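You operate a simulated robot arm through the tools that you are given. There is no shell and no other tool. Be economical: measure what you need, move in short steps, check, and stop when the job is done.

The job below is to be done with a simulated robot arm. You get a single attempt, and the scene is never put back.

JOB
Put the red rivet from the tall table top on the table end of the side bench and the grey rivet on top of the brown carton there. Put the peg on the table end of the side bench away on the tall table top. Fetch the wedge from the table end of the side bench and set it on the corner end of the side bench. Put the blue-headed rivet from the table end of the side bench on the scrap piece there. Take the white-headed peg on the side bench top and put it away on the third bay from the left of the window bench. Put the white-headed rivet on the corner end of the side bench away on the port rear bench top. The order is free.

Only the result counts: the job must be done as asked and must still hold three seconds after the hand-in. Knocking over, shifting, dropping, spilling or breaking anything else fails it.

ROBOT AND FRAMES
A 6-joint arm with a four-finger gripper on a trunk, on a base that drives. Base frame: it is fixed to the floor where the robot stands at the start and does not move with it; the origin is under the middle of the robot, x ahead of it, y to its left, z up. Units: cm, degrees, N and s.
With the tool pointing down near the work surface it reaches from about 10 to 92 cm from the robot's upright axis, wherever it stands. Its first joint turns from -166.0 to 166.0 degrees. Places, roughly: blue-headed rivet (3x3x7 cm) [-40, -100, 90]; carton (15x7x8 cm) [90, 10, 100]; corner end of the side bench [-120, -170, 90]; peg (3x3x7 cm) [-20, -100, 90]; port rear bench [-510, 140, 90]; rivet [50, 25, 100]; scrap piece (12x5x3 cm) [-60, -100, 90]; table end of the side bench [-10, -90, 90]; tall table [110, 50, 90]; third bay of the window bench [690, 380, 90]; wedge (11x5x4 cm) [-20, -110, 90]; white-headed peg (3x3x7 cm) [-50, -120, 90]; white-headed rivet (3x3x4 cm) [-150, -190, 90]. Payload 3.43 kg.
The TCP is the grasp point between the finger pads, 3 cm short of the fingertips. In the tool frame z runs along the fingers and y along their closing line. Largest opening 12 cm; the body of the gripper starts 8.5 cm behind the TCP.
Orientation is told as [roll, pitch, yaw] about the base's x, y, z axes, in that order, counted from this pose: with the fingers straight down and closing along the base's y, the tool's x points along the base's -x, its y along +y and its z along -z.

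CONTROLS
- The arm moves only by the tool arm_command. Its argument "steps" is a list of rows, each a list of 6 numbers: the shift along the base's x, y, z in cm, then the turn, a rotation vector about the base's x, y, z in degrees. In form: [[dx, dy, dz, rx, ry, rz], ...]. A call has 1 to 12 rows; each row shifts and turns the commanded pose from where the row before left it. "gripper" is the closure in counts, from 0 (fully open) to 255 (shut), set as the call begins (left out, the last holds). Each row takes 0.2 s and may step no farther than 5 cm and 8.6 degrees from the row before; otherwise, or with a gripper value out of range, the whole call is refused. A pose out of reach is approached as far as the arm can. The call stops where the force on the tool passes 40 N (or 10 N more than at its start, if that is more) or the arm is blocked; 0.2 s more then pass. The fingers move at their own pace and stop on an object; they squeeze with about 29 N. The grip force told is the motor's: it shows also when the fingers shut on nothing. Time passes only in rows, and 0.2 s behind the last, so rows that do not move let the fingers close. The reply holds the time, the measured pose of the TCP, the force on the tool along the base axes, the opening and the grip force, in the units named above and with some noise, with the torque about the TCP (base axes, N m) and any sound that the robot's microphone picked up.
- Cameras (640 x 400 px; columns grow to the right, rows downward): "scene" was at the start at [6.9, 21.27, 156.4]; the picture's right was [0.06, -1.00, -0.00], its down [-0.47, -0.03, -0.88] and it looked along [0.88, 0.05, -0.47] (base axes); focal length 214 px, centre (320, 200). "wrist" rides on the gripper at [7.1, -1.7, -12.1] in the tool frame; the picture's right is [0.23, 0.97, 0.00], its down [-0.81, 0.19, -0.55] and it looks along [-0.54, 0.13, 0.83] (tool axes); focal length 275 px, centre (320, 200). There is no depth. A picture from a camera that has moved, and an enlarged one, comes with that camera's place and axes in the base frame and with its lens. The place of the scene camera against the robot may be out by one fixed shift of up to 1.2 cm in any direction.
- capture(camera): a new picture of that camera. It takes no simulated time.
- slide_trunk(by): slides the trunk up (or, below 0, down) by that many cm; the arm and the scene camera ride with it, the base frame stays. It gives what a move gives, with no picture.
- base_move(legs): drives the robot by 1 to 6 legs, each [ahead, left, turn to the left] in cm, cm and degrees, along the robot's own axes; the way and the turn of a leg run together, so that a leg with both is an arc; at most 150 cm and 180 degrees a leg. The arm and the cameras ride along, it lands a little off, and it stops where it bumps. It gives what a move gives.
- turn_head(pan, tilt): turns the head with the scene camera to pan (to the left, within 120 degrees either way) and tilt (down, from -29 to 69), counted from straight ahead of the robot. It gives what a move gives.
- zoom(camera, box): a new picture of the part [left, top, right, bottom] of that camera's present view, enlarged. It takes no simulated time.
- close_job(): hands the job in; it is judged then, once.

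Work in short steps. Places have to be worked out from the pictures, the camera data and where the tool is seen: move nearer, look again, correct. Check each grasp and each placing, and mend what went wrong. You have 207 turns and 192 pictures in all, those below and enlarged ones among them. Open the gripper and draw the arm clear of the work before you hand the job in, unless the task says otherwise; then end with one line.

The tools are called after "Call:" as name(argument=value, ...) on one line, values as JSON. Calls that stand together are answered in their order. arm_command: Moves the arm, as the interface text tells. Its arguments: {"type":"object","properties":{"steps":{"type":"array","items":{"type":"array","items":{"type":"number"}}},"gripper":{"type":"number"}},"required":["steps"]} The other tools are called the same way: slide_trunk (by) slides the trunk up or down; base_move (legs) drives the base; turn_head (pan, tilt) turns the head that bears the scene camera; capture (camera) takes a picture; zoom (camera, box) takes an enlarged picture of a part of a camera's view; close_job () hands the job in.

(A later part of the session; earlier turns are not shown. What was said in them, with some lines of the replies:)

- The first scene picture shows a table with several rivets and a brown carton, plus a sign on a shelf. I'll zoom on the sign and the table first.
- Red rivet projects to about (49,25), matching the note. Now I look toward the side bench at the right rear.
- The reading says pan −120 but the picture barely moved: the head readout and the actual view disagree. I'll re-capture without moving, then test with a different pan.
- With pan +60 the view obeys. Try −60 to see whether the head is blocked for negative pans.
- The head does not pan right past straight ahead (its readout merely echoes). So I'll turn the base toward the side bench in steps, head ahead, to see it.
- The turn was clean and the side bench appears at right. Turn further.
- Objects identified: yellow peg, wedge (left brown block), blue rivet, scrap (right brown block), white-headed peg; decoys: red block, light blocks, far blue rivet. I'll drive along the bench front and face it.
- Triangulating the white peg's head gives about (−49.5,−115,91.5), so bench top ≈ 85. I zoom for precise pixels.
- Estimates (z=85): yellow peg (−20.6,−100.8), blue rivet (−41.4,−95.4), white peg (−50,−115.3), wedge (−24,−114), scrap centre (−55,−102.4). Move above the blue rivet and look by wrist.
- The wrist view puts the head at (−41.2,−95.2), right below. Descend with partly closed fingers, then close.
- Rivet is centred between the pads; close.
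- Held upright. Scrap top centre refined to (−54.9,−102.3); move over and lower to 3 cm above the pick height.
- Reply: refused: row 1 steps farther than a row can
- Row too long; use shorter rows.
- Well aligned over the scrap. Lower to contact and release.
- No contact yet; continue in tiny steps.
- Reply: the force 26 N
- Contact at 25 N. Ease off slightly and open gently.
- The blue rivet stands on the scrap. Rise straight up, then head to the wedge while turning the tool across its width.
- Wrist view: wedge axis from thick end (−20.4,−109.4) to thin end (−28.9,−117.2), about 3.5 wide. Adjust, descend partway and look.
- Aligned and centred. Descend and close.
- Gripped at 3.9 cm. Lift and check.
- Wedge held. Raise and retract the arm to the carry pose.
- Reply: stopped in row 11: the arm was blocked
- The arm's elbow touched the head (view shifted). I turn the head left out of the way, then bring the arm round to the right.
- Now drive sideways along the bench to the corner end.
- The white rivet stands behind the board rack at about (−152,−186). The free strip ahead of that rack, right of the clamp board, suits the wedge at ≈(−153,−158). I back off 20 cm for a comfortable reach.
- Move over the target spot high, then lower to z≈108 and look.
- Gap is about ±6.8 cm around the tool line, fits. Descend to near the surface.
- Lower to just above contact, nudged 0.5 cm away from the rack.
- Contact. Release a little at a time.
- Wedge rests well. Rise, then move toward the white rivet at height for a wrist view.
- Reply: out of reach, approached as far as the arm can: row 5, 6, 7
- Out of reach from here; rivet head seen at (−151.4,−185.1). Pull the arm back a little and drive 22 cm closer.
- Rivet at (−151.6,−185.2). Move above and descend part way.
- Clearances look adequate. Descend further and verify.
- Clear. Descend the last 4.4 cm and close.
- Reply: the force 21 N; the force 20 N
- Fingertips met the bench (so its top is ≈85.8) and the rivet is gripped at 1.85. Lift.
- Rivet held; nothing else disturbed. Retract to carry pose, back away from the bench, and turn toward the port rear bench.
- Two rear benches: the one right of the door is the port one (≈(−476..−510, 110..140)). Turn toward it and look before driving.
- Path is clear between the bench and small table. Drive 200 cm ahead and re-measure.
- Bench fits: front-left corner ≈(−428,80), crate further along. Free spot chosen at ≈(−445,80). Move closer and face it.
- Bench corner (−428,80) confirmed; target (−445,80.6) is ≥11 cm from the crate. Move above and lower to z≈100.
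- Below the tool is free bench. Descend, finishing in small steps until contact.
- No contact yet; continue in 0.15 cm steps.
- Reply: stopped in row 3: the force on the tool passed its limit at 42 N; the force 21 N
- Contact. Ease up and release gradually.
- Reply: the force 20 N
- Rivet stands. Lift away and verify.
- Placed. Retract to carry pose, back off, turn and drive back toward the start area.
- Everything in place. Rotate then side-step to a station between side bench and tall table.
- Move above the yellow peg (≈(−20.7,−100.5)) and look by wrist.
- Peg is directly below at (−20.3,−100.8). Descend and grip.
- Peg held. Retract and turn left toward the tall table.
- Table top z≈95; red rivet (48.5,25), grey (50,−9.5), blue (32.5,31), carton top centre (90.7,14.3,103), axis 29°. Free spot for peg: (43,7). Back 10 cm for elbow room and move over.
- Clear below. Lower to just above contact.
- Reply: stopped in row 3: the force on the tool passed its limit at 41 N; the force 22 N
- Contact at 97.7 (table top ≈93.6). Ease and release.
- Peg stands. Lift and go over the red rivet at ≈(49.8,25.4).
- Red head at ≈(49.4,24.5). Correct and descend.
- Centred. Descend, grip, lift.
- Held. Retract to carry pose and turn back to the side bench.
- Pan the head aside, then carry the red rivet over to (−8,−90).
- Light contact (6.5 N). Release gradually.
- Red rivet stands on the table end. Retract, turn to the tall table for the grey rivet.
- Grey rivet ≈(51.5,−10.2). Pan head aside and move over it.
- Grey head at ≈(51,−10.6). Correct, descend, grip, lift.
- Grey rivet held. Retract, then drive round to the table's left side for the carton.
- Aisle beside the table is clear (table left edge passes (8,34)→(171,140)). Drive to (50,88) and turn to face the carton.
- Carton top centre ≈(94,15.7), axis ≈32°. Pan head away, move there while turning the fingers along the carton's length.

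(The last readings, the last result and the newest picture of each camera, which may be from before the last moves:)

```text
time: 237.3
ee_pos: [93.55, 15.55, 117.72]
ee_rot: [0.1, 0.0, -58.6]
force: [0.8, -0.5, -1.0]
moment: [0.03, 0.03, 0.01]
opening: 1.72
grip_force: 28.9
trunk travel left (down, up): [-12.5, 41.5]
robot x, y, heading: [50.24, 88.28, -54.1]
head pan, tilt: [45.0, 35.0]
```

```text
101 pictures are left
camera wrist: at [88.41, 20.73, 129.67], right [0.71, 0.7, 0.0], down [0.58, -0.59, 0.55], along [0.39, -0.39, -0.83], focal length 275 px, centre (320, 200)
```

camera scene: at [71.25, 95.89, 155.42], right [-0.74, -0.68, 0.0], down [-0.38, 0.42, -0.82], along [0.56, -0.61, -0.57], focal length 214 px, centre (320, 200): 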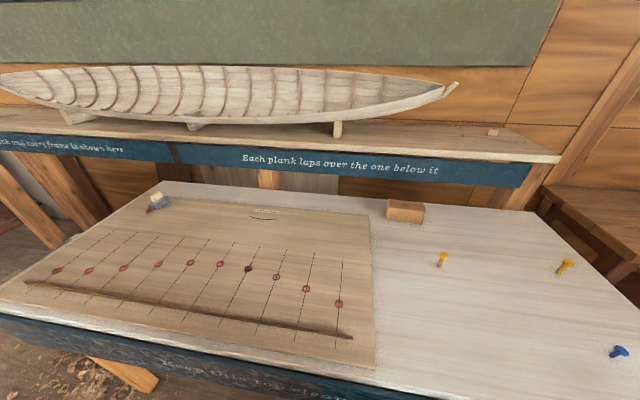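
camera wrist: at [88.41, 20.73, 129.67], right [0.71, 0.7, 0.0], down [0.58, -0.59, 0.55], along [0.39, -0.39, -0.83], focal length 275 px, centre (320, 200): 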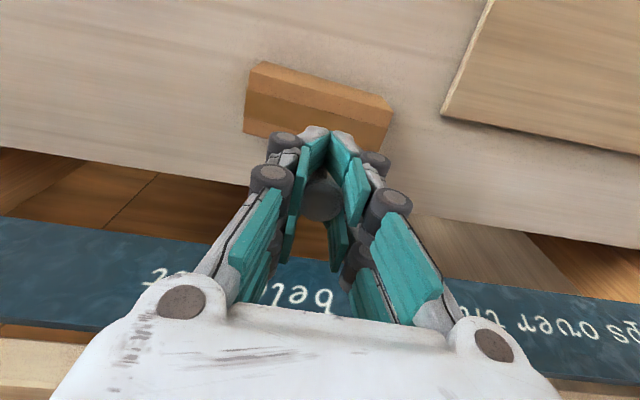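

Call:
zoom(camera="wrist", box=[220, 40, 420, 165])

```text
3.20 times, centred on (320, 102) of wrist
camera zoom: at [88.41, 20.73, 129.67], right [0.71, 0.7, 0.0], down [0.58, -0.59, 0.55], along [0.39, -0.39, -0.83], focal length 881 px, centre (320, 512)
```

zoom: 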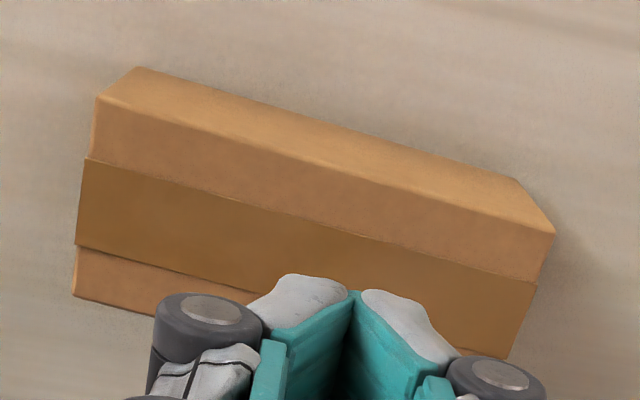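

The carton's top face spans from front edge (86.7,13.2)–(99.4,20.1) back 7 cm; centre ≈(94.3,14.0). Shift and lower close.

Call:
arm_command(steps=[[0.3, -0.75, -3, 0, 0, 0], [0.3, -0.75, -4, 0, 0, 0], [0, 0, -3, 0, 0, 0], [0, 0, 0, 0, 0, 0]])

Call:
capture(camera="wrist")

```text
time: 238.3
ee_pos: [94.31, 14.08, 107.95]
ee_rot: [0.2, 0.0, -58.8]
force: [-0.2, 0.7, -1.0]
moment: [-0.01, -0.07, -0.03]
opening: 1.73
grip_force: 29.0
trunk travel left (down, up): [-12.5, 41.5]
robot x, y, heading: [50.36, 88.04, -54.1]
head pan, tilt: [45.0, 35.0]
```

```text
99 pictures are left
camera wrist: at [89.01, 19.23, 119.9], right [0.71, 0.7, 0.0], down [0.58, -0.59, 0.55], along [0.39, -0.39, -0.83], focal length 275 px, centre (320, 200)
```

wrist: 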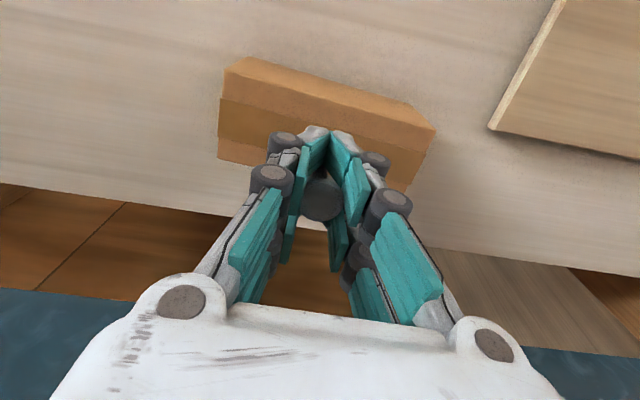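

Centred over the carton. Lower to contact in small steps.

Call:
arm_command(steps=[[0, 0, -1.5, 0, 0, 0], [0, 0, -0.4, 0, 0, 0], [0, 0, -0.12, 0, 0, 0], [0, 0, -0.12, 0, 0, 0], [0, 0, -0.12, 0, 0, 0], [0, 0, -0.12, 0, 0, 0], [0, 0, 0, 0, 0, 0]])

```text
time: 239.9
ee_pos: [94.22, 14.11, 105.43]
ee_rot: [0.1, 0.0, -58.8]
force: [-0.4, 0.3, 0.5]
moment: [-0.01, -0.03, 0.01]
opening: 1.73
grip_force: 29.5
trunk travel left (down, up): [-12.5, 41.5]
robot x, y, heading: [50.3, 88.45, -54.0]
head pan, tilt: [45.0, 35.0]
```

Call:
arm_command(steps=[[0, 0, -0.1, 0, 0, 0], [0, 0, -0.1, 0, 0, 0], [0, 0, -0.1, 0, 0, 0], [0, 0, 0, 0, 0, 0]])

```text
time: 240.9
ee_pos: [94.27, 14.04, 105.14]
ee_rot: [0.1, 0.0, -58.8]
force: [-0.5, -0.6, -0.7]
moment: [-0.02, 0.01, -0.03]
opening: 1.73
grip_force: 29.0
trunk travel left (down, up): [-12.5, 41.5]
robot x, y, heading: [50.49, 88.41, -53.7]
head pan, tilt: [45.0, 35.0]
```

Call:
arm_command(steps=[[0, 0, -0.1, 0, 0, 0], [0, 0, -0.1, 0, 0, 0], [0, 0, -0.1, 0, 0, 0], [0, 0, 0, 0, 0, 0]])

```text
time: 241.9
ee_pos: [94.31, 14.1, 104.76]
ee_rot: [0.1, -0.1, -58.8]
force: [-0.6, -0.4, -0.3]
moment: [-0.03, 0.02, 0.03]
opening: 1.73
grip_force: 29.1
trunk travel left (down, up): [-12.5, 41.5]
robot x, y, heading: [50.33, 88.58, -54.0]
head pan, tilt: [45.0, 35.0]
```

Call:
arm_command(steps=[[0, 0, -0.1, 0, 0, 0], [0, 0, -0.1, 0, 0, 0], [0, 0, -0.1, 0, 0, 0], [0, 0, -0.1, 0, 0, 0], [0, 0, 0, 0, 0, 0]])

Call:
zoom(camera="wrist", box=[220, 60, 440, 210])

```text
time: 243.1
ee_pos: [94.23, 14.22, 104.45]
ee_rot: [0.0, -0.1, -58.8]
force: [-0.4, 0.6, -0.3]
moment: [0.01, 0.03, 0.0]
opening: 1.73
grip_force: 29.0
trunk travel left (down, up): [-12.5, 41.5]
robot x, y, heading: [50.3, 87.9, -53.8]
head pan, tilt: [45.0, 35.0]
```

```text
2.67 times, centred on (330, 135) of wrist
camera zoom: at [88.93, 19.36, 116.51], right [0.71, 0.7, 0.0], down [0.58, -0.59, 0.55], along [0.39, -0.39, -0.83], focal length 734 px, centre (293, 373)
```

zoom: 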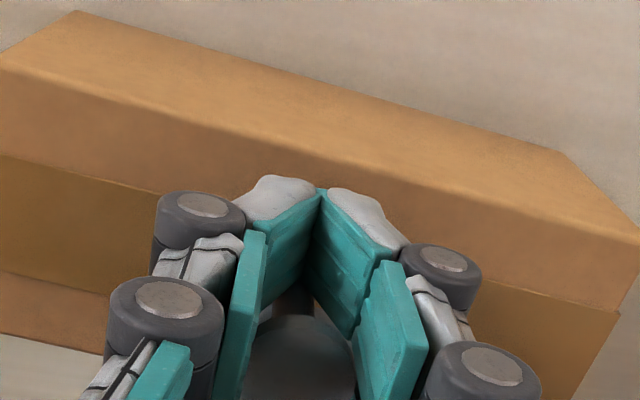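

Call:
arm_command(steps=[[0, 0, -0.1, 0, 0, 0], [0, 0, -0.1, 0, 0, 0], [0, 0, -0.1, 0, 0, 0], [0, 0, -0.1, 0, 0, 0], [0, 0, -0.1, 0, 0, 0], [0, 0, 0, 0, 0, 0]])

```text
time: 244.5
ee_pos: [94.21, 14.26, 104.2]
ee_rot: [0.1, -0.2, -58.9]
force: [5.9, -9.5, 29.1]
moment: [-0.28, -0.19, 0.0]
opening: 1.7
grip_force: 29.0
trunk travel left (down, up): [-12.5, 41.5]
robot x, y, heading: [50.8, 88.31, -54.1]
head pan, tilt: [45.0, 35.0]
```

Contact (29 N). Raise 0.25 to unload, then release gently.

Call:
arm_command(steps=[[0, 0, 0.15, 0, 0, 0], [0, 0, 0, 0, 0, 0]])

```text
time: 245.1
ee_pos: [94.14, 14.31, 104.09]
ee_rot: [0.1, -0.1, -58.8]
force: [2.5, -3.8, 19.9]
moment: [-0.14, -0.07, 0.0]
opening: 1.73
grip_force: 29.2
trunk travel left (down, up): [-12.5, 41.5]
robot x, y, heading: [50.27, 88.36, -54.1]
head pan, tilt: [45.0, 35.0]
```

Call:
arm_command(steps=[[0, 0, 0.1, 0, 0, 0], [0, 0, 0.05, 0, 0, 0], [0, 0, 0, 0, 0, 0]])

```text
time: 245.9
ee_pos: [94.22, 14.2, 104.26]
ee_rot: [0.1, 0.0, -58.8]
force: [0.0, 0.0, -0.2]
moment: [0.0, 0.03, 0.0]
opening: 1.73
grip_force: 29.2
trunk travel left (down, up): [-12.5, 41.5]
robot x, y, heading: [50.61, 88.18, -54.0]
head pan, tilt: [45.0, 35.0]
```

Call:
arm_command(steps=[[0, 0, -0.05, 0, 0, 0], [0, 0, 0, 0, 0, 0]], gripper=205)

Call:
arm_command(steps=[[0, 0, 0, 0, 0, 0], [0, 0, 0, 0, 0, 0]], gripper=140)

Call:
capture(camera="wrist")

```text
time: 246.5
ee_pos: [94.2, 14.18, 104.18]
ee_rot: [0.1, 0.0, -58.8]
force: [-0.6, -0.2, 0.1]
moment: [0.03, -0.01, -0.03]
opening: 2.38
grip_force: 0.1
trunk travel left (down, up): [-12.5, 41.5]
robot x, y, heading: [50.62, 88.46, -53.9]
head pan, tilt: [45.0, 35.0]
```

```text
time: 247.1
ee_pos: [94.04, 14.16, 104.14]
ee_rot: [0.2, 0.0, -58.9]
force: [-0.3, -0.1, 0.2]
moment: [0.0, 0.01, 0.0]
opening: 5.4
grip_force: 0.0
trunk travel left (down, up): [-12.5, 41.5]
robot x, y, heading: [50.5, 88.34, -54.2]
head pan, tilt: [45.0, 35.0]
```

```text
97 pictures are left
camera wrist: at [88.88, 19.37, 116.22], right [0.71, 0.7, 0.0], down [0.58, -0.59, 0.55], along [0.39, -0.39, -0.83], focal length 275 px, centre (320, 200)
```

wrist: 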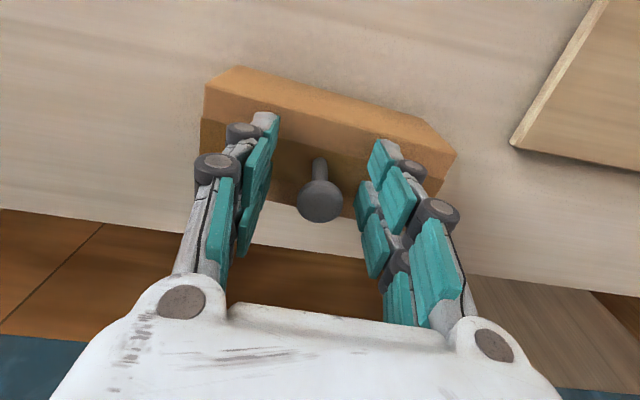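

Grey rivet stands on the carton. Rise, then view.

Call:
arm_command(steps=[[0, 0, 1.5, 0, 0, 0], [0, 0, 4, 0, 0, 0], [0, 0, 5, 0, 0, 0], [0, 0, 5, 0, 0, 0], [0, 0, 5, 0, 0, 0], [0, 0, 2, 0, 0, 0]])

Call:
arm_command(steps=[[-4.18, 1.83, 0, 0, 0, 0], [-4.18, 1.83, 0, 0, 0, 0], [-4.18, 1.83, 0, 0, 0, 0], [-4.18, 1.83, 0, 0, 0, 0], [-4.18, 1.83, 0, 0, 0, 0], [-4.18, 1.83, 0, 0, 0, 0], [-4.18, 1.83, 0, 0, 0, 0], [-4.18, 1.83, 0, 0, 0, 0], [-4.18, 1.83, 0, 0, 0, 0], [-4.18, 1.83, 0, 0, 0, 0], [-4.18, 1.83, 0, 0, 0, 0], [-4.18, 1.83, 0, 0, 0, 0]])

Call:
turn_head(pan=0, tilt=35)

Call:
capture(camera="scene")

```text
time: 248.5
ee_pos: [93.1, 15.52, 125.81]
ee_rot: [0.1, 0.1, -58.8]
force: [0.0, -0.8, -0.4]
moment: [0.07, 0.06, 0.02]
opening: 5.43
grip_force: 0.1
out of reach, approached as far as the arm can: row 5, 6
trunk travel left (down, up): [-12.5, 41.5]
robot x, y, heading: [50.51, 88.29, -53.6]
head pan, tilt: [45.0, 35.0]
```

```text
time: 251.1
ee_pos: [42.77, 37.86, 125.67]
ee_rot: [0.1, -0.2, -58.9]
force: [-0.9, 0.3, -0.2]
moment: [0.02, 0.05, 0.0]
opening: 5.4
grip_force: 0.1
trunk travel left (down, up): [-12.5, 41.5]
robot x, y, heading: [50.53, 88.42, -54.0]
head pan, tilt: [45.0, 35.0]
```

```text
time: 252.2
ee_pos: [42.8, 37.78, 125.71]
ee_rot: [0.2, -0.1, -58.8]
force: [0.4, 0.2, 0.8]
moment: [0.02, 0.02, 0.02]
opening: 5.4
grip_force: 0.0
trunk travel left (down, up): [-12.5, 41.5]
robot x, y, heading: [50.61, 88.29, -53.9]
head pan, tilt: [0.0, 35.0]
```

```text
96 pictures are left
camera scene: at [70.54, 95.33, 155.35], right [-0.8, -0.6, 0.0], down [-0.34, 0.46, -0.82], along [0.49, -0.66, -0.57], focal length 214 px, centre (320, 200)
```

scene: 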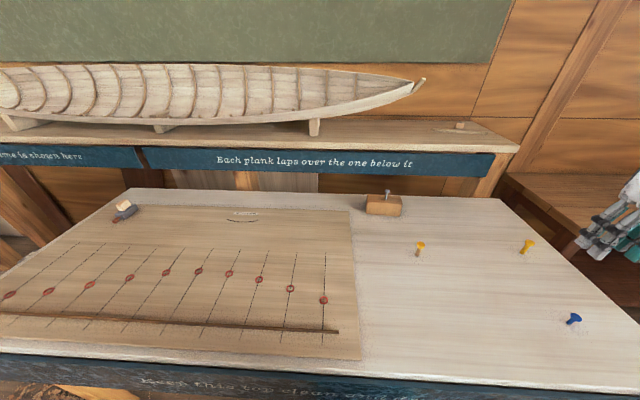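

All well. Drive back to the side bench for the white-headed peg.

Call:
base_move(legs=[[0, 0, 70], [-83, -15, 0], [-67, -82, 0], [0, 0, -77]])

Call:
capture(camera="scene")

```text
time: 268.2
ee_pos: [-83.9, -94.55, 125.89]
ee_rot: [0.1, 0.0, -66.5]
force: [0.7, -0.2, -0.7]
moment: [0.0, -0.01, 0.03]
opening: 5.41
grip_force: 0.1
trunk travel left (down, up): [-12.5, 41.5]
robot x, y, heading: [-69.34, -45.76, -61.6]
head pan, tilt: [0.0, 35.0]
```

```text
95 pictures are left
camera scene: at [-48.61, -41.32, 155.35], right [-0.88, -0.48, 0.0], down [-0.28, 0.5, -0.82], along [0.4, -0.72, -0.57], focal length 214 px, centre (320, 200)
```

scene: 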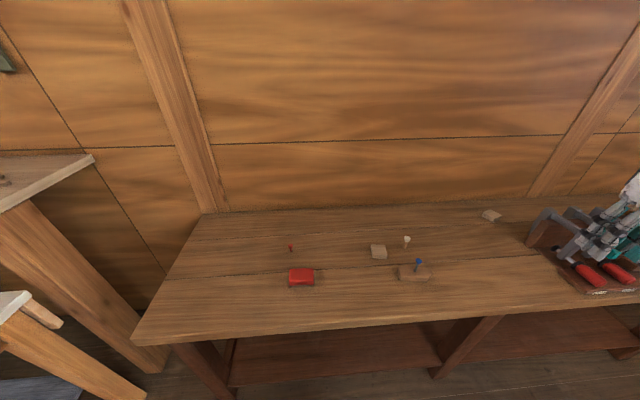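

Red and blue rivets are fine. Move above the white peg with a wrist look.

Call:
turn_head(pan=40, tilt=35)

Call:
arm_command(steps=[[3.79, -2.28, 0, 0, 0, 0], [3.79, -2.28, 0, 0, 0, 0], [3.79, -2.28, 0, 0, 0, 0], [3.79, -2.28, 0, 0, 0, 0], [3.79, -2.28, 0, 0, 0, 0], [3.79, -2.28, 0, 0, 0, 0], [3.79, -2.28, 0, 0, 0, 0], [3.79, -2.28, -2, 0, 0, 0], [3.79, -2.28, -2, 0, 0, 0], [0, 0, -5, 0, 0, 0], [0, 0, -5, 0, 0, 0]], gripper=120)

Call:
capture(camera="wrist")

```text
time: 269.3
ee_pos: [-83.75, -94.39, 125.81]
ee_rot: [0.2, -0.1, -66.5]
force: [0.1, 0.3, 0.1]
moment: [0.01, -0.01, -0.01]
opening: 5.43
grip_force: 0.1
trunk travel left (down, up): [-12.5, 41.5]
robot x, y, heading: [-69.37, -45.56, -61.8]
head pan, tilt: [40.0, 35.0]
```

```text
time: 271.7
ee_pos: [-49.7, -115.07, 111.81]
ee_rot: [0.1, -0.1, -66.5]
force: [-0.1, 0.9, 0.1]
moment: [-0.02, -0.02, -0.02]
opening: 6.33
grip_force: 0.2
trunk travel left (down, up): [-12.5, 41.5]
robot x, y, heading: [-69.48, -45.51, -61.9]
head pan, tilt: [40.0, 35.0]
```

```text
94 pictures are left
camera wrist: at [-54.21, -109.27, 123.82], right [0.8, 0.6, 0.0], down [0.5, -0.67, 0.55], along [0.33, -0.44, -0.83], focal length 275 px, centre (320, 200)
```

wrist: 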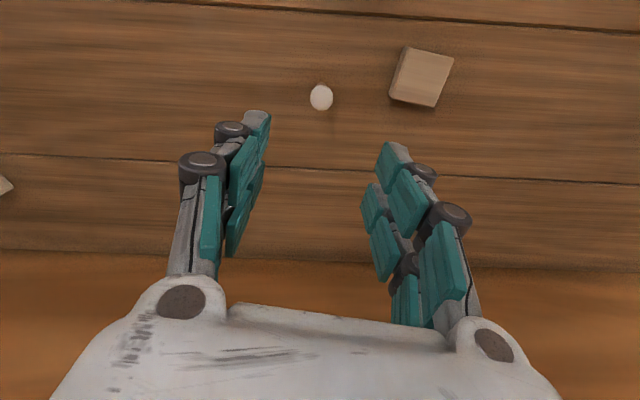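

Directly below. Narrow the fingers a bit and descend.

Call:
arm_command(steps=[[0, 0.1, -4, 0, 0, 0], [0, 0, -4, 0, 0, 0], [0, 0, -4, 0, 0, 0], [0, 0, -2, 0, 0, 0]], gripper=148)

Call:
capture(camera="wrist")

```text
time: 272.7
ee_pos: [-49.79, -115.04, 97.87]
ee_rot: [0.2, 0.0, -66.5]
force: [1.0, -0.1, -0.4]
moment: [0.0, -0.01, 0.02]
opening: 5.04
grip_force: 0.1
trunk travel left (down, up): [-12.5, 41.5]
robot x, y, heading: [-69.12, -45.9, -61.7]
head pan, tilt: [40.0, 35.0]
```

```text
93 pictures are left
camera wrist: at [-54.34, -109.16, 109.91], right [0.8, 0.6, 0.0], down [0.5, -0.67, 0.55], along [0.33, -0.44, -0.83], focal length 275 px, centre (320, 200)
```

wrist: 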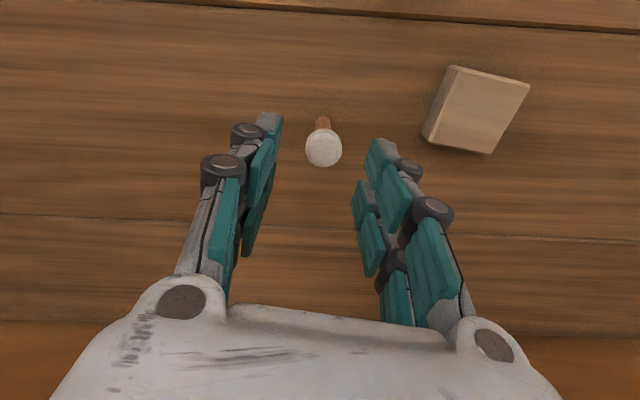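

Good alignment. Descend to 89.9, close, lift.

Call:
arm_command(steps=[[0.1, 0, -4, 0, 0, 0], [0, 0, -3, 0, 0, 0], [0, 0, -0.9, 0, 0, 0], [0, 0, 0, 0, 0, 0]])

Call:
arm_command(steps=[[0, 0, 0, 0, 0, 0], [0, 0, 0, 0, 0, 0], [0, 0, 0, 0, 0, 0]], gripper=255)

Call:
arm_command(steps=[[0, 0, 1, 0, 0, 0], [0, 0, 4, 0, 0, 0], [0, 0, 5, 0, 0, 0], [0, 0, 5, 0, 0, 0], [0, 0, 5, 0, 0, 0], [0, 0, 5, 0, 0, 0], [0, 0, 5, 0, 0, 0], [0, 0, 5, 0, 0, 0]])

Call:
capture(camera="wrist")

```text
time: 273.7
ee_pos: [-49.69, -114.97, 89.95]
ee_rot: [0.2, 0.0, -66.5]
force: [0.3, -0.3, 0.1]
moment: [0.0, 0.01, 0.01]
opening: 5.04
grip_force: 0.1
trunk travel left (down, up): [-12.5, 41.5]
robot x, y, heading: [-69.58, -45.23, -62.0]
head pan, tilt: [40.0, 35.0]
```

```text
time: 274.5
ee_pos: [-49.72, -114.97, 89.98]
ee_rot: [0.1, 0.0, -66.5]
force: [-0.4, 0.3, -1.0]
moment: [0.01, -0.01, -0.01]
opening: 2.11
grip_force: 29.2
trunk travel left (down, up): [-12.5, 41.5]
robot x, y, heading: [-69.16, -45.49, -61.9]
head pan, tilt: [40.0, 35.0]
```

```text
time: 276.3
ee_pos: [-49.92, -114.9, 125.15]
ee_rot: [0.2, 0.1, -66.6]
force: [0.7, 0.1, 1.0]
moment: [0.0, -0.01, 0.0]
opening: 2.1
grip_force: 29.1
trunk travel left (down, up): [-12.5, 41.5]
robot x, y, heading: [-69.62, -45.52, -61.6]
head pan, tilt: [40.0, 35.0]
```

```text
92 pictures are left
camera wrist: at [-54.45, -109.13, 137.15], right [0.8, 0.6, 0.0], down [0.5, -0.67, 0.55], along [0.33, -0.44, -0.83], focal length 275 px, centre (320, 200)
```

wrist: 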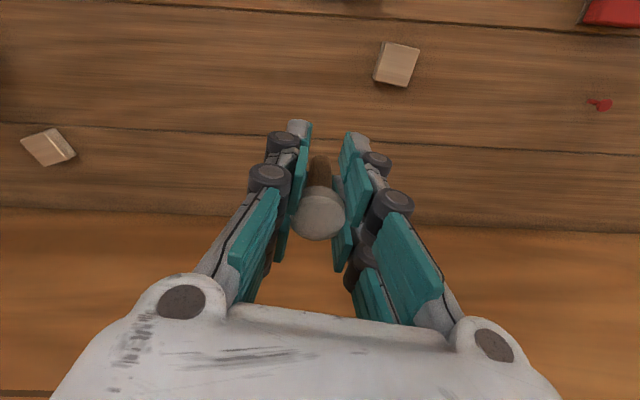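

White peg held. Retract to carry pose, back out and drive into the aisle toward the window bench.

Call:
arm_command(steps=[[-3.79, 2.28, 0, 0, 0, 0], [-3.79, 2.28, 0, 0, 0, 0], [-3.79, 2.28, 0, 0, 0, 0], [-3.79, 2.28, 0, 0, 0, 0], [-3.79, 2.28, 0, 0, 0, 0], [-3.79, 2.28, 0, 0, 0, 0], [-3.79, 2.28, 0, 0, 0, 0], [-3.79, 2.28, 0, 0, 0, 0], [-3.79, 2.28, 0, 0, 0, 0]])

Call:
base_move(legs=[[0, 0, 77], [67, 82, 0], [0, 0, 18], [78, 12, 0]])

Call:
turn_head(pan=0, tilt=20)

Call:
capture(camera="scene")

```text
time: 278.3
ee_pos: [-83.72, -94.37, 124.78]
ee_rot: [0.2, -0.1, -66.6]
force: [-1.4, -0.4, -0.1]
moment: [0.03, 0.01, -0.01]
opening: 2.11
grip_force: 28.9
trunk travel left (down, up): [-12.5, 41.5]
robot x, y, heading: [-69.4, -45.63, -61.8]
head pan, tilt: [40.0, 35.0]
```

```text
time: 291.7
ee_pos: [79.7, 93.56, 124.84]
ee_rot: [0.1, 0.0, 29.5]
force: [-0.8, 0.6, 0.4]
moment: [0.0, 0.0, -0.02]
opening: 2.04
grip_force: 28.8
trunk travel left (down, up): [-12.5, 41.5]
robot x, y, heading: [29.32, 102.59, 34.4]
head pan, tilt: [40.0, 35.0]
```

```text
time: 292.8
ee_pos: [79.77, 93.44, 124.9]
ee_rot: [0.1, -0.1, 29.5]
force: [-0.6, 0.3, -1.1]
moment: [0.01, 0.0, 0.03]
opening: 2.02
grip_force: 28.9
trunk travel left (down, up): [-12.5, 41.5]
robot x, y, heading: [29.71, 102.71, 34.3]
head pan, tilt: [0.0, 20.0]
```

```text
91 pictures are left
camera scene: at [24.1, 124.07, 157.73], right [0.56, -0.83, 0.0], down [-0.28, -0.19, -0.94], along [0.78, 0.53, -0.34], focal length 214 px, centre (320, 200)
```

scene: 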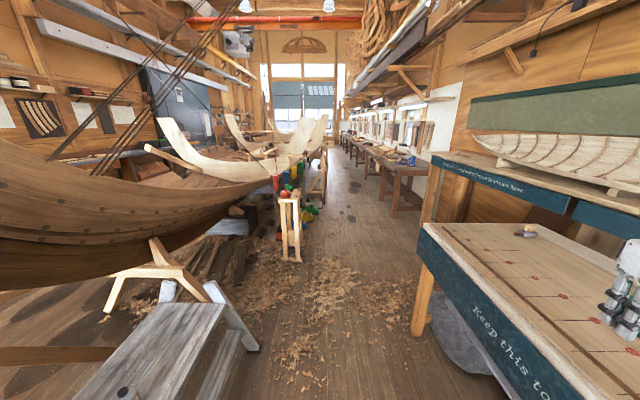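

Aisle is clear. Drive ahead 150 twice and look.

Call:
base_move(legs=[[150, 0, 0], [130, 0, 0]])

Call:
capture(camera="scene")

```text
time: 306.4
ee_pos: [316.03, 244.02, 124.76]
ee_rot: [0.1, -0.1, 27.9]
force: [-0.4, 0.1, 1.0]
moment: [-0.05, 0.0, -0.02]
opening: 2.05
grip_force: 28.6
trunk travel left (down, up): [-12.5, 41.5]
robot x, y, heading: [266.27, 254.38, 32.5]
head pan, tilt: [0.0, 20.0]
```

```text
90 pictures are left
camera scene: at [261.42, 276.12, 157.73], right [0.54, -0.84, 0.0], down [-0.29, -0.18, -0.94], along [0.79, 0.51, -0.34], focal length 214 px, centre (320, 200)
```

scene: 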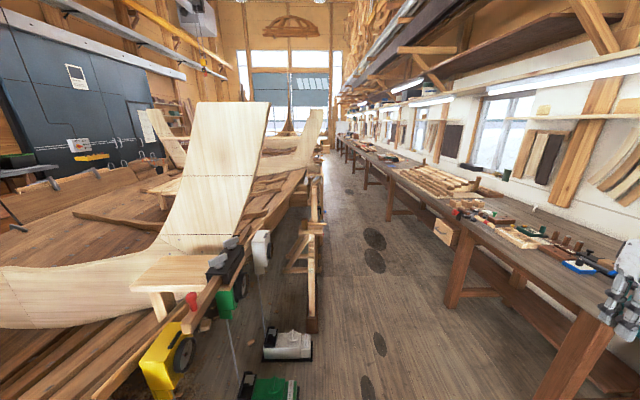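

Left-side gear is only ~27 cm off my line while the bench front is ~81 cm to the right, so I shift right 30 cm as I go.

Call:
base_move(legs=[[60, -30, 0], [150, 0, 0]])

Call:
capture(camera="scene")

```text
time: 317.2
ee_pos: [510.09, 333.06, 124.75]
ee_rot: [0.1, 0.0, 28.1]
force: [0.5, -0.2, -0.8]
moment: [0.02, -0.02, -0.03]
opening: 2.04
grip_force: 28.9
trunk travel left (down, up): [-12.5, 41.5]
robot x, y, heading: [460.08, 343.44, 33.2]
head pan, tilt: [0.0, 20.0]
```

```text
89 pictures are left
camera scene: at [455.27, 365.04, 157.73], right [0.54, -0.84, 0.0], down [-0.29, -0.19, -0.94], along [0.79, 0.51, -0.34], focal length 214 px, centre (320, 200)
```

scene: 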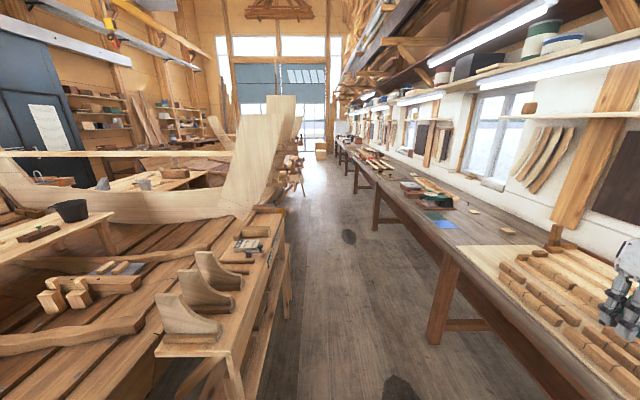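

Target bay lies ahead-right near the books. Advance 120 and turn to face the bench.

Call:
base_move(legs=[[125, -5, 0], [0, 0, -60]])

Call:
capture(camera="scene")

```text
time: 326.1
ee_pos: [581.07, 358.44, 124.94]
ee_rot: [0.2, -0.1, -31.4]
force: [-0.5, -0.5, -0.9]
moment: [-0.02, 0.0, 0.0]
opening: 2.04
grip_force: 28.6
trunk travel left (down, up): [-12.5, 41.5]
robot x, y, heading: [564.67, 406.84, -26.8]
head pan, tilt: [0.0, 20.0]
```

```text
88 pictures are left
camera scene: at [579.88, 422.08, 157.74], right [-0.45, -0.89, 0.0], down [-0.31, 0.15, -0.94], along [0.84, -0.42, -0.34], focal length 214 px, centre (320, 200)
```

scene: 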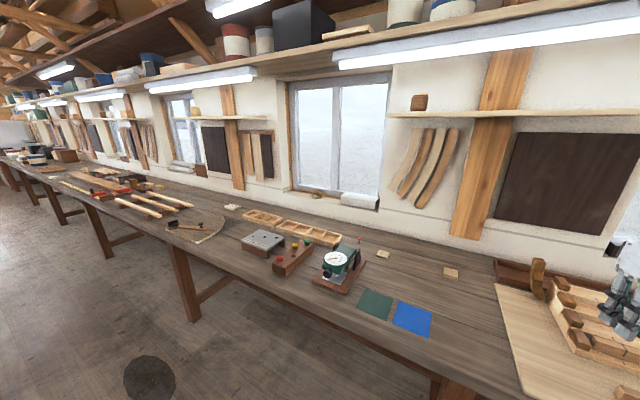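

(690,380) projects to about px (301,243): the stretch under the window with the plate, gauge and cards. I zoom to check for bay markings.

Call:
zoom(camera="scene", box=[160, 60, 480, 260])

Call:
zoom(camera="scene", box=[0, 60, 240, 210])

Call:
zoom(camera="scene", box=[200, 190, 520, 390])

```text
2.00 times, centred on (320, 160) of scene
camera zoom: at [579.88, 422.08, 157.74], right [-0.45, -0.89, 0.0], down [-0.31, 0.15, -0.94], along [0.84, -0.42, -0.34], focal length 429 px, centre (320, 280)
```

zoom: 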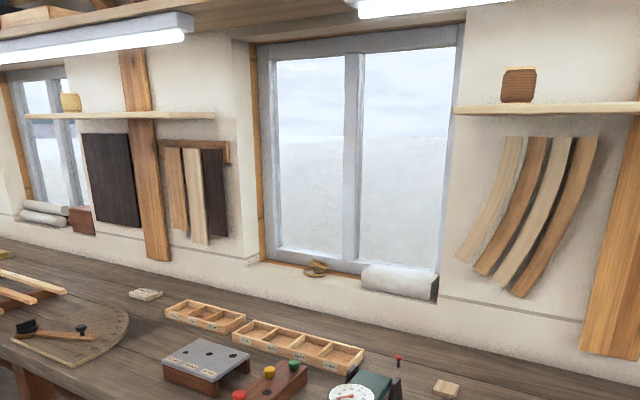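

```text
2.67 times, centred on (120, 135) of scene
camera zoom: at [579.88, 422.08, 157.74], right [-0.45, -0.89, 0.0], down [-0.31, 0.15, -0.94], along [0.84, -0.42, -0.34], focal length 572 px, centre (853, 373)
```

zoom: 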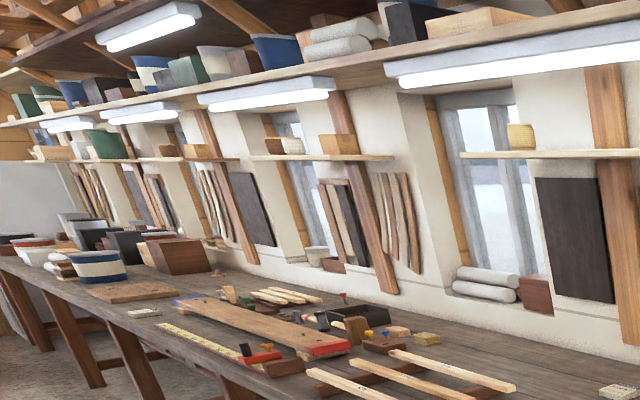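

```text
2.00 times, centred on (360, 290) of scene
camera zoom: at [579.88, 422.08, 157.74], right [-0.45, -0.89, 0.0], down [-0.31, 0.15, -0.94], along [0.84, -0.42, -0.34], focal length 429 px, centre (240, 20)
```

zoom: 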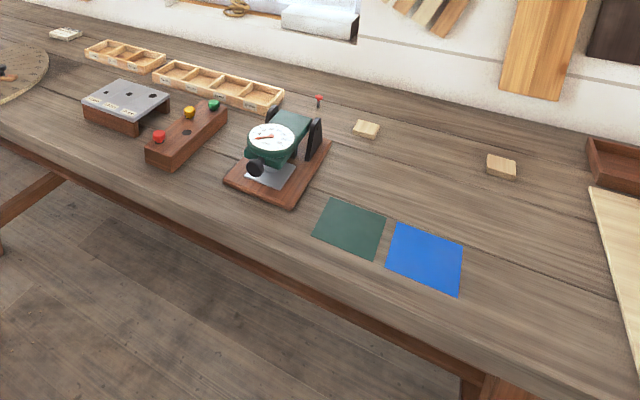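

The bay is the gauge station between wall posts (s≈670–883). A free spot in front of the knob bar/plate is ≈(675,406). Shift along the bench and face it.

Call:
base_move(legs=[[40, 69, 0], [0, 0, -25]])

Call:
turn_head(pan=0, tilt=40)

Call:
capture(camera="scene")

Call:
capture(camera="wrist")

```text
time: 331.6
ee_pos: [624.26, 400.1, 124.78]
ee_rot: [0.2, -0.1, -57.3]
force: [0.1, 0.6, 0.0]
moment: [0.03, -0.01, 0.01]
opening: 2.02
grip_force: 28.4
trunk travel left (down, up): [-12.5, 41.5]
robot x, y, heading: [630.57, 450.66, -52.8]
head pan, tilt: [0.0, 20.0]
```

```text
time: 332.5
ee_pos: [624.3, 399.93, 124.67]
ee_rot: [0.1, -0.1, -57.3]
force: [0.1, 0.7, -0.6]
moment: [0.03, 0.01, -0.02]
opening: 2.05
grip_force: 28.8
trunk travel left (down, up): [-12.5, 41.5]
robot x, y, heading: [630.91, 450.59, -52.7]
head pan, tilt: [0.0, 40.0]
```

```text
84 pictures are left
camera scene: at [650.21, 458.37, 154.6], right [-0.79, -0.61, 0.0], down [-0.39, 0.51, -0.77], along [0.47, -0.61, -0.64], focal length 214 px, centre (320, 200)
```

scene: 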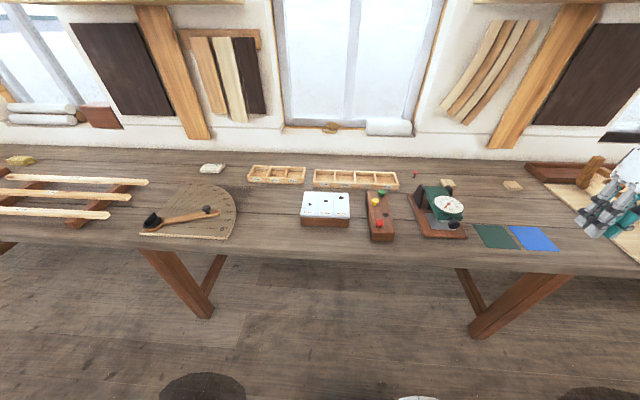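

```text
83 pictures are left
camera wrist: at [618.82, 405.05, 136.82], right [0.69, 0.72, 0.0], down [0.6, -0.58, 0.55], along [0.4, -0.38, -0.83], focal length 275 px, centre (320, 200)
```

wrist: 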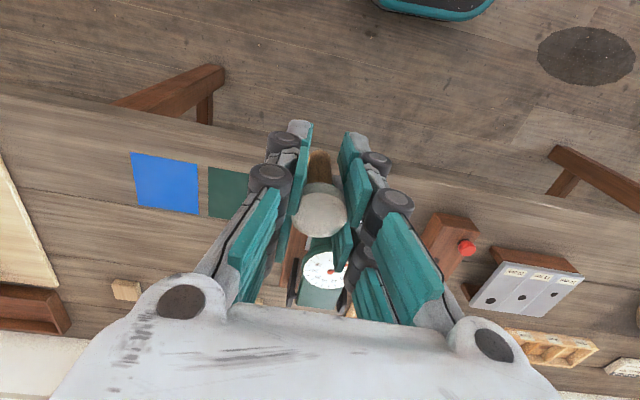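

Clear view: the gap between the protractor board and the plate, ≈(713,416.5), is open by ~14 cm each way. Shift left 25 and turn a little left.

Call:
base_move(legs=[[0, 25, 0], [0, 0, 12]])

Call:
capture(camera="scene")

```text
time: 335.1
ee_pos: [655.07, 415.06, 124.79]
ee_rot: [0.1, -0.1, -45.2]
force: [1.3, 0.1, -0.5]
moment: [-0.03, 0.0, 0.02]
opening: 2.04
grip_force: 29.6
trunk travel left (down, up): [-12.5, 41.5]
robot x, y, heading: [650.75, 466.09, -40.5]
head pan, tilt: [0.0, 40.0]
```

```text
82 pictures are left
camera scene: at [668.4, 477.77, 154.59], right [-0.65, -0.76, 0.0], down [-0.49, 0.42, -0.77], along [0.58, -0.5, -0.64], focal length 214 px, centre (320, 200)
```

scene: 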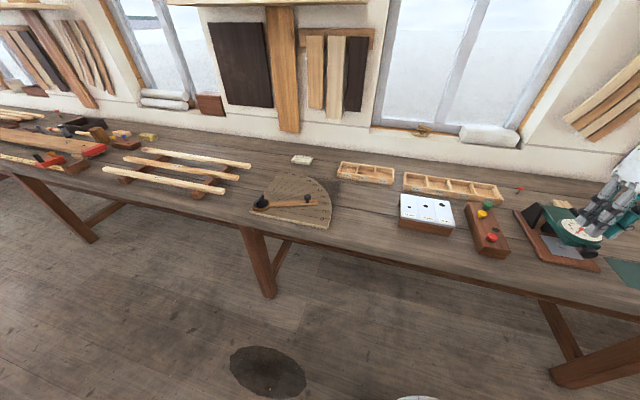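

Spot mid-gap ≈(708,417.5). Pan the head aside and bring the peg over, then lower.

Call:
turn_head(pan=45, tilt=40)

Call:
arm_command(steps=[[4.42, 0.21, 0, 0, 0, 0], [4.42, 0.21, 0, 0, 0, 0], [4.42, 0.21, 0, 0, 0, 0], [4.42, 0.21, 0, 0, 0, 0], [4.42, 0.21, 0, 0, 0, 0], [4.42, 0.21, 0, 0, 0, 0], [4.42, 0.21, 0, 0, 0, 0], [4.42, 0.21, 0, 0, 0, 0], [4.42, 0.21, 0, 0, 0, 0], [4.42, 0.21, 0, 0, 0, 0], [4.42, 0.21, 0, 0, 0, 0], [4.42, 0.21, 0, 0, 0, 0]])

Call:
arm_command(steps=[[0, 0, -5, 0, 0, 0], [0, 0, -5, 0, 0, 0], [0, 0, -5, 0, 0, 0], [0, 0, -3, 0, 0, 0]])

Call:
capture(camera="wrist")

```text
time: 336.2
ee_pos: [655.19, 415.23, 124.81]
ee_rot: [0.1, 0.0, -45.2]
force: [0.2, 0.4, 0.1]
moment: [0.0, 0.0, 0.04]
opening: 2.06
grip_force: 28.7
trunk travel left (down, up): [-12.5, 41.5]
robot x, y, heading: [650.94, 466.02, -40.4]
head pan, tilt: [45.0, 40.0]
```

```text
time: 338.8
ee_pos: [708.42, 417.57, 124.9]
ee_rot: [0.2, 0.0, -45.1]
force: [0.6, -0.3, -0.2]
moment: [-0.05, -0.01, 0.01]
opening: 2.05
grip_force: 28.9
trunk travel left (down, up): [-12.5, 41.5]
robot x, y, heading: [650.65, 466.24, -40.3]
head pan, tilt: [45.0, 40.0]
```

```text
time: 339.8
ee_pos: [708.21, 417.96, 106.89]
ee_rot: [0.1, 0.1, -45.2]
force: [-0.1, 0.1, 0.1]
moment: [0.0, 0.03, -0.01]
opening: 2.05
grip_force: 28.6
trunk travel left (down, up): [-12.5, 41.5]
robot x, y, heading: [650.79, 465.76, -40.5]
head pan, tilt: [45.0, 40.0]
```

```text
81 pictures are left
camera wrist: at [701.85, 421.73, 118.78], right [0.53, 0.85, 0.0], down [0.71, -0.44, 0.55], along [0.47, -0.29, -0.83], focal length 275 px, centre (320, 200)
```

wrist: 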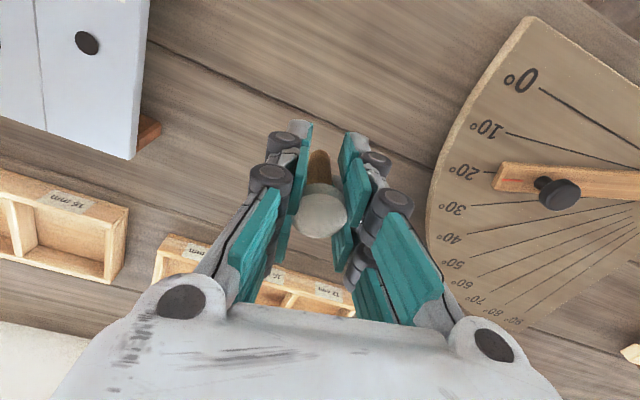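

Free below. Lower toward contact.

Call:
arm_command(steps=[[0, 0, -5, 0, 0, 0], [0, 0, -5, 0, 0, 0], [0, 0, -3.5, 0, 0, 0], [0, 0, -0.5, 0, 0, 0], [0, 0, -0.2, 0, 0, 0], [0, 0, -0.2, 0, 0, 0], [0, 0, -0.2, 0, 0, 0], [0, 0, -0.2, 0, 0, 0], [0, 0, 0, 0, 0, 0]])

Call:
capture(camera="wrist")

```text
time: 340.7
ee_pos: [708.43, 417.6, 93.44]
ee_rot: [0.1, -0.5, -45.2]
force: [-1.3, 0.4, 20.6]
moment: [0.02, -0.02, 0.01]
opening: 2.08
grip_force: 28.8
trunk travel left (down, up): [-12.5, 41.5]
robot x, y, heading: [650.71, 465.73, -40.3]
head pan, tilt: [45.0, 40.0]
stopped in row 4: the force on the tool passed its limit at 46 N (the readings are from after the stop); the commanded pose is now the measured one
```

```text
80 pictures are left
camera wrist: at [701.96, 421.5, 105.5], right [0.53, 0.85, 0.0], down [0.7, -0.44, 0.56], along [0.48, -0.29, -0.83], focal length 275 px, centre (320, 200)
```

wrist: 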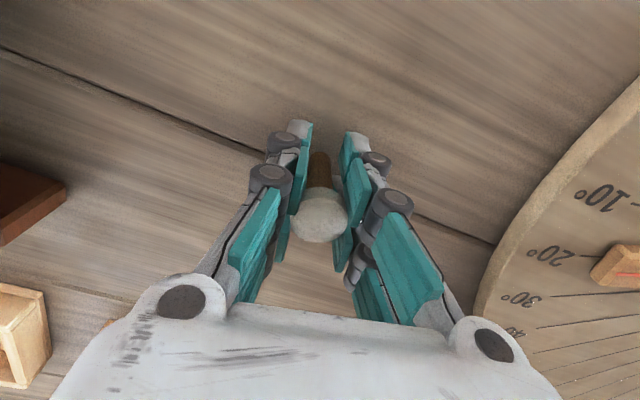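

Contact at 93.4 (this bench is higher). Ease up a bit.

Call:
arm_command(steps=[[0, 0, 0.15, 0, 0, 0], [0, 0, 0, 0, 0, 0]])

```text
time: 341.3
ee_pos: [708.37, 417.6, 93.44]
ee_rot: [0.1, -0.4, -45.1]
force: [-1.3, 1.7, 10.1]
moment: [0.04, 0.04, -0.01]
opening: 2.04
grip_force: 29.4
trunk travel left (down, up): [-12.5, 41.5]
robot x, y, heading: [650.44, 465.67, -40.5]
head pan, tilt: [45.0, 40.0]
```

Call:
arm_command(steps=[[0, 0, 0.08, 0, 0, 0], [0, 0, 0, 0, 0, 0]])

Call:
arm_command(steps=[[0, 0, 0, 0, 0, 0], [0, 0, 0, 0, 0, 0]], gripper=200)

Call:
arm_command(steps=[[0, 0, 0, 0, 0, 0], [0, 0, 0, 0, 0, 0]], gripper=120)

Call:
capture(camera="wrist")

```text
time: 341.9
ee_pos: [708.47, 417.57, 93.5]
ee_rot: [0.2, -0.4, -45.2]
force: [-1.0, 0.9, 3.1]
moment: [-0.02, 0.0, -0.01]
opening: 2.01
grip_force: 29.2
trunk travel left (down, up): [-12.5, 41.5]
robot x, y, heading: [650.6, 466.23, -40.1]
head pan, tilt: [45.0, 40.0]
```

```text
time: 342.5
ee_pos: [708.49, 417.5, 93.49]
ee_rot: [0.0, -0.3, -45.2]
force: [-0.5, -0.4, -0.6]
moment: [0.01, -0.02, -0.03]
opening: 2.58
grip_force: 0.1
trunk travel left (down, up): [-12.5, 41.5]
robot x, y, heading: [650.7, 465.77, -40.4]
head pan, tilt: [45.0, 40.0]
```

```text
time: 343.1
ee_pos: [708.4, 417.49, 93.47]
ee_rot: [0.1, -0.3, -45.2]
force: [0.8, -0.2, 0.3]
moment: [0.01, -0.02, -0.02]
opening: 6.38
grip_force: 0.0
trunk travel left (down, up): [-12.5, 41.5]
robot x, y, heading: [651.07, 465.9, -40.4]
head pan, tilt: [45.0, 40.0]
```

```text
79 pictures are left
camera wrist: at [702.05, 421.4, 105.54], right [0.53, 0.85, 0.0], down [0.7, -0.44, 0.56], along [0.47, -0.29, -0.83], focal length 275 px, centre (320, 200)
```

wrist: 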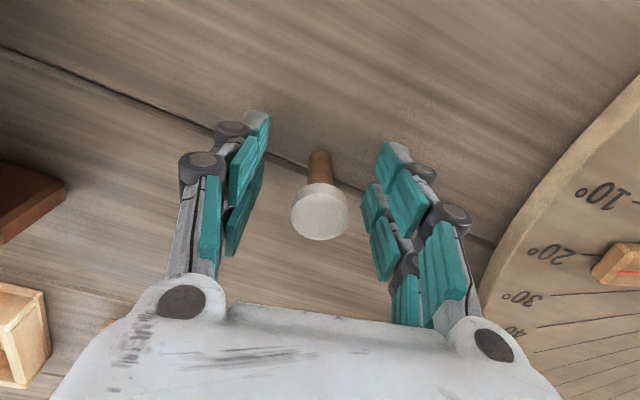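

Peg stands. Lift clear, retract, and check with the scene camera.

Call:
arm_command(steps=[[0, 0, 2, 0, 0, 0], [0, 0, 4, 0, 0, 0], [0, 0, 5, 0, 0, 0], [0, 0, 5, 0, 0, 0], [0, 0, 5, 0, 0, 0], [0, 0, 5, 0, 0, 0], [0, 0, 5, 0, 0, 0]])

Call:
arm_command(steps=[[-4.42, -0.21, 0, 0, 0, 0], [-4.42, -0.21, 0, 0, 0, 0], [-4.42, -0.21, 0, 0, 0, 0], [-4.42, -0.21, 0, 0, 0, 0], [-4.42, -0.21, 0, 0, 0, 0], [-4.42, -0.21, 0, 0, 0, 0], [-4.42, -0.21, 0, 0, 0, 0], [-4.42, -0.21, 0, 0, 0, 0], [-4.42, -0.21, 0, 0, 0, 0], [-4.42, -0.21, 0, 0, 0, 0], [-4.42, -0.21, 0, 0, 0, 0]])

Call:
turn_head(pan=0, tilt=40)

Call:
capture(camera="scene")

```text
time: 344.7
ee_pos: [708.44, 417.7, 124.56]
ee_rot: [0.1, -0.2, -45.2]
force: [-0.1, -0.3, 0.8]
moment: [-0.03, -0.02, 0.01]
opening: 6.36
grip_force: 0.1
trunk travel left (down, up): [-12.5, 41.5]
robot x, y, heading: [650.74, 466.36, -40.5]
head pan, tilt: [45.0, 40.0]
```

```text
time: 347.1
ee_pos: [659.55, 415.16, 124.66]
ee_rot: [0.2, -0.4, -45.2]
force: [-0.1, 0.5, -0.1]
moment: [0.0, -0.02, -0.02]
opening: 6.35
grip_force: 0.0
trunk travel left (down, up): [-12.5, 41.5]
robot x, y, heading: [650.89, 465.89, -40.1]
head pan, tilt: [45.0, 40.0]
```

```text
time: 348.2
ee_pos: [659.68, 415.1, 124.67]
ee_rot: [0.1, -0.2, -45.1]
force: [-1.1, -0.5, 0.6]
moment: [-0.03, 0.01, 0.0]
opening: 6.34
grip_force: 0.1
trunk travel left (down, up): [-12.5, 41.5]
robot x, y, heading: [651.01, 466.14, -40.4]
head pan, tilt: [0.0, 40.0]
```

```text
78 pictures are left
camera scene: at [668.41, 477.76, 154.59], right [-0.65, -0.76, 0.0], down [-0.49, 0.42, -0.77], along [0.58, -0.5, -0.64], focal length 214 px, centre (320, 200)
```

scene: 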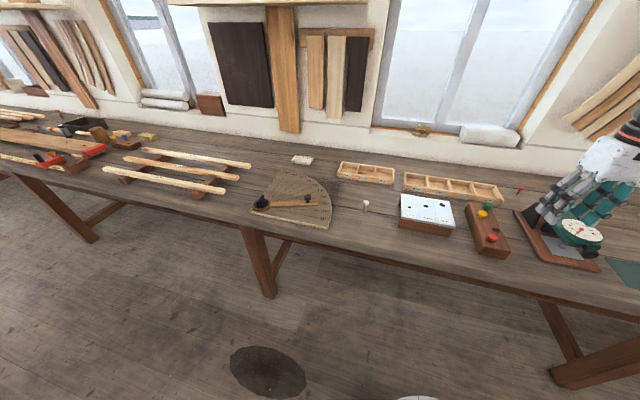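

All seven placements have been seen standing, and the gripper is open and clear above the bench. Hand in.

Call:
close_job()

```text
The job is handed in.
```

The job is handed in: all seven objects were moved to the places asked. Each was standing or resting there when I last saw it, and I saw nothing else disturbed.
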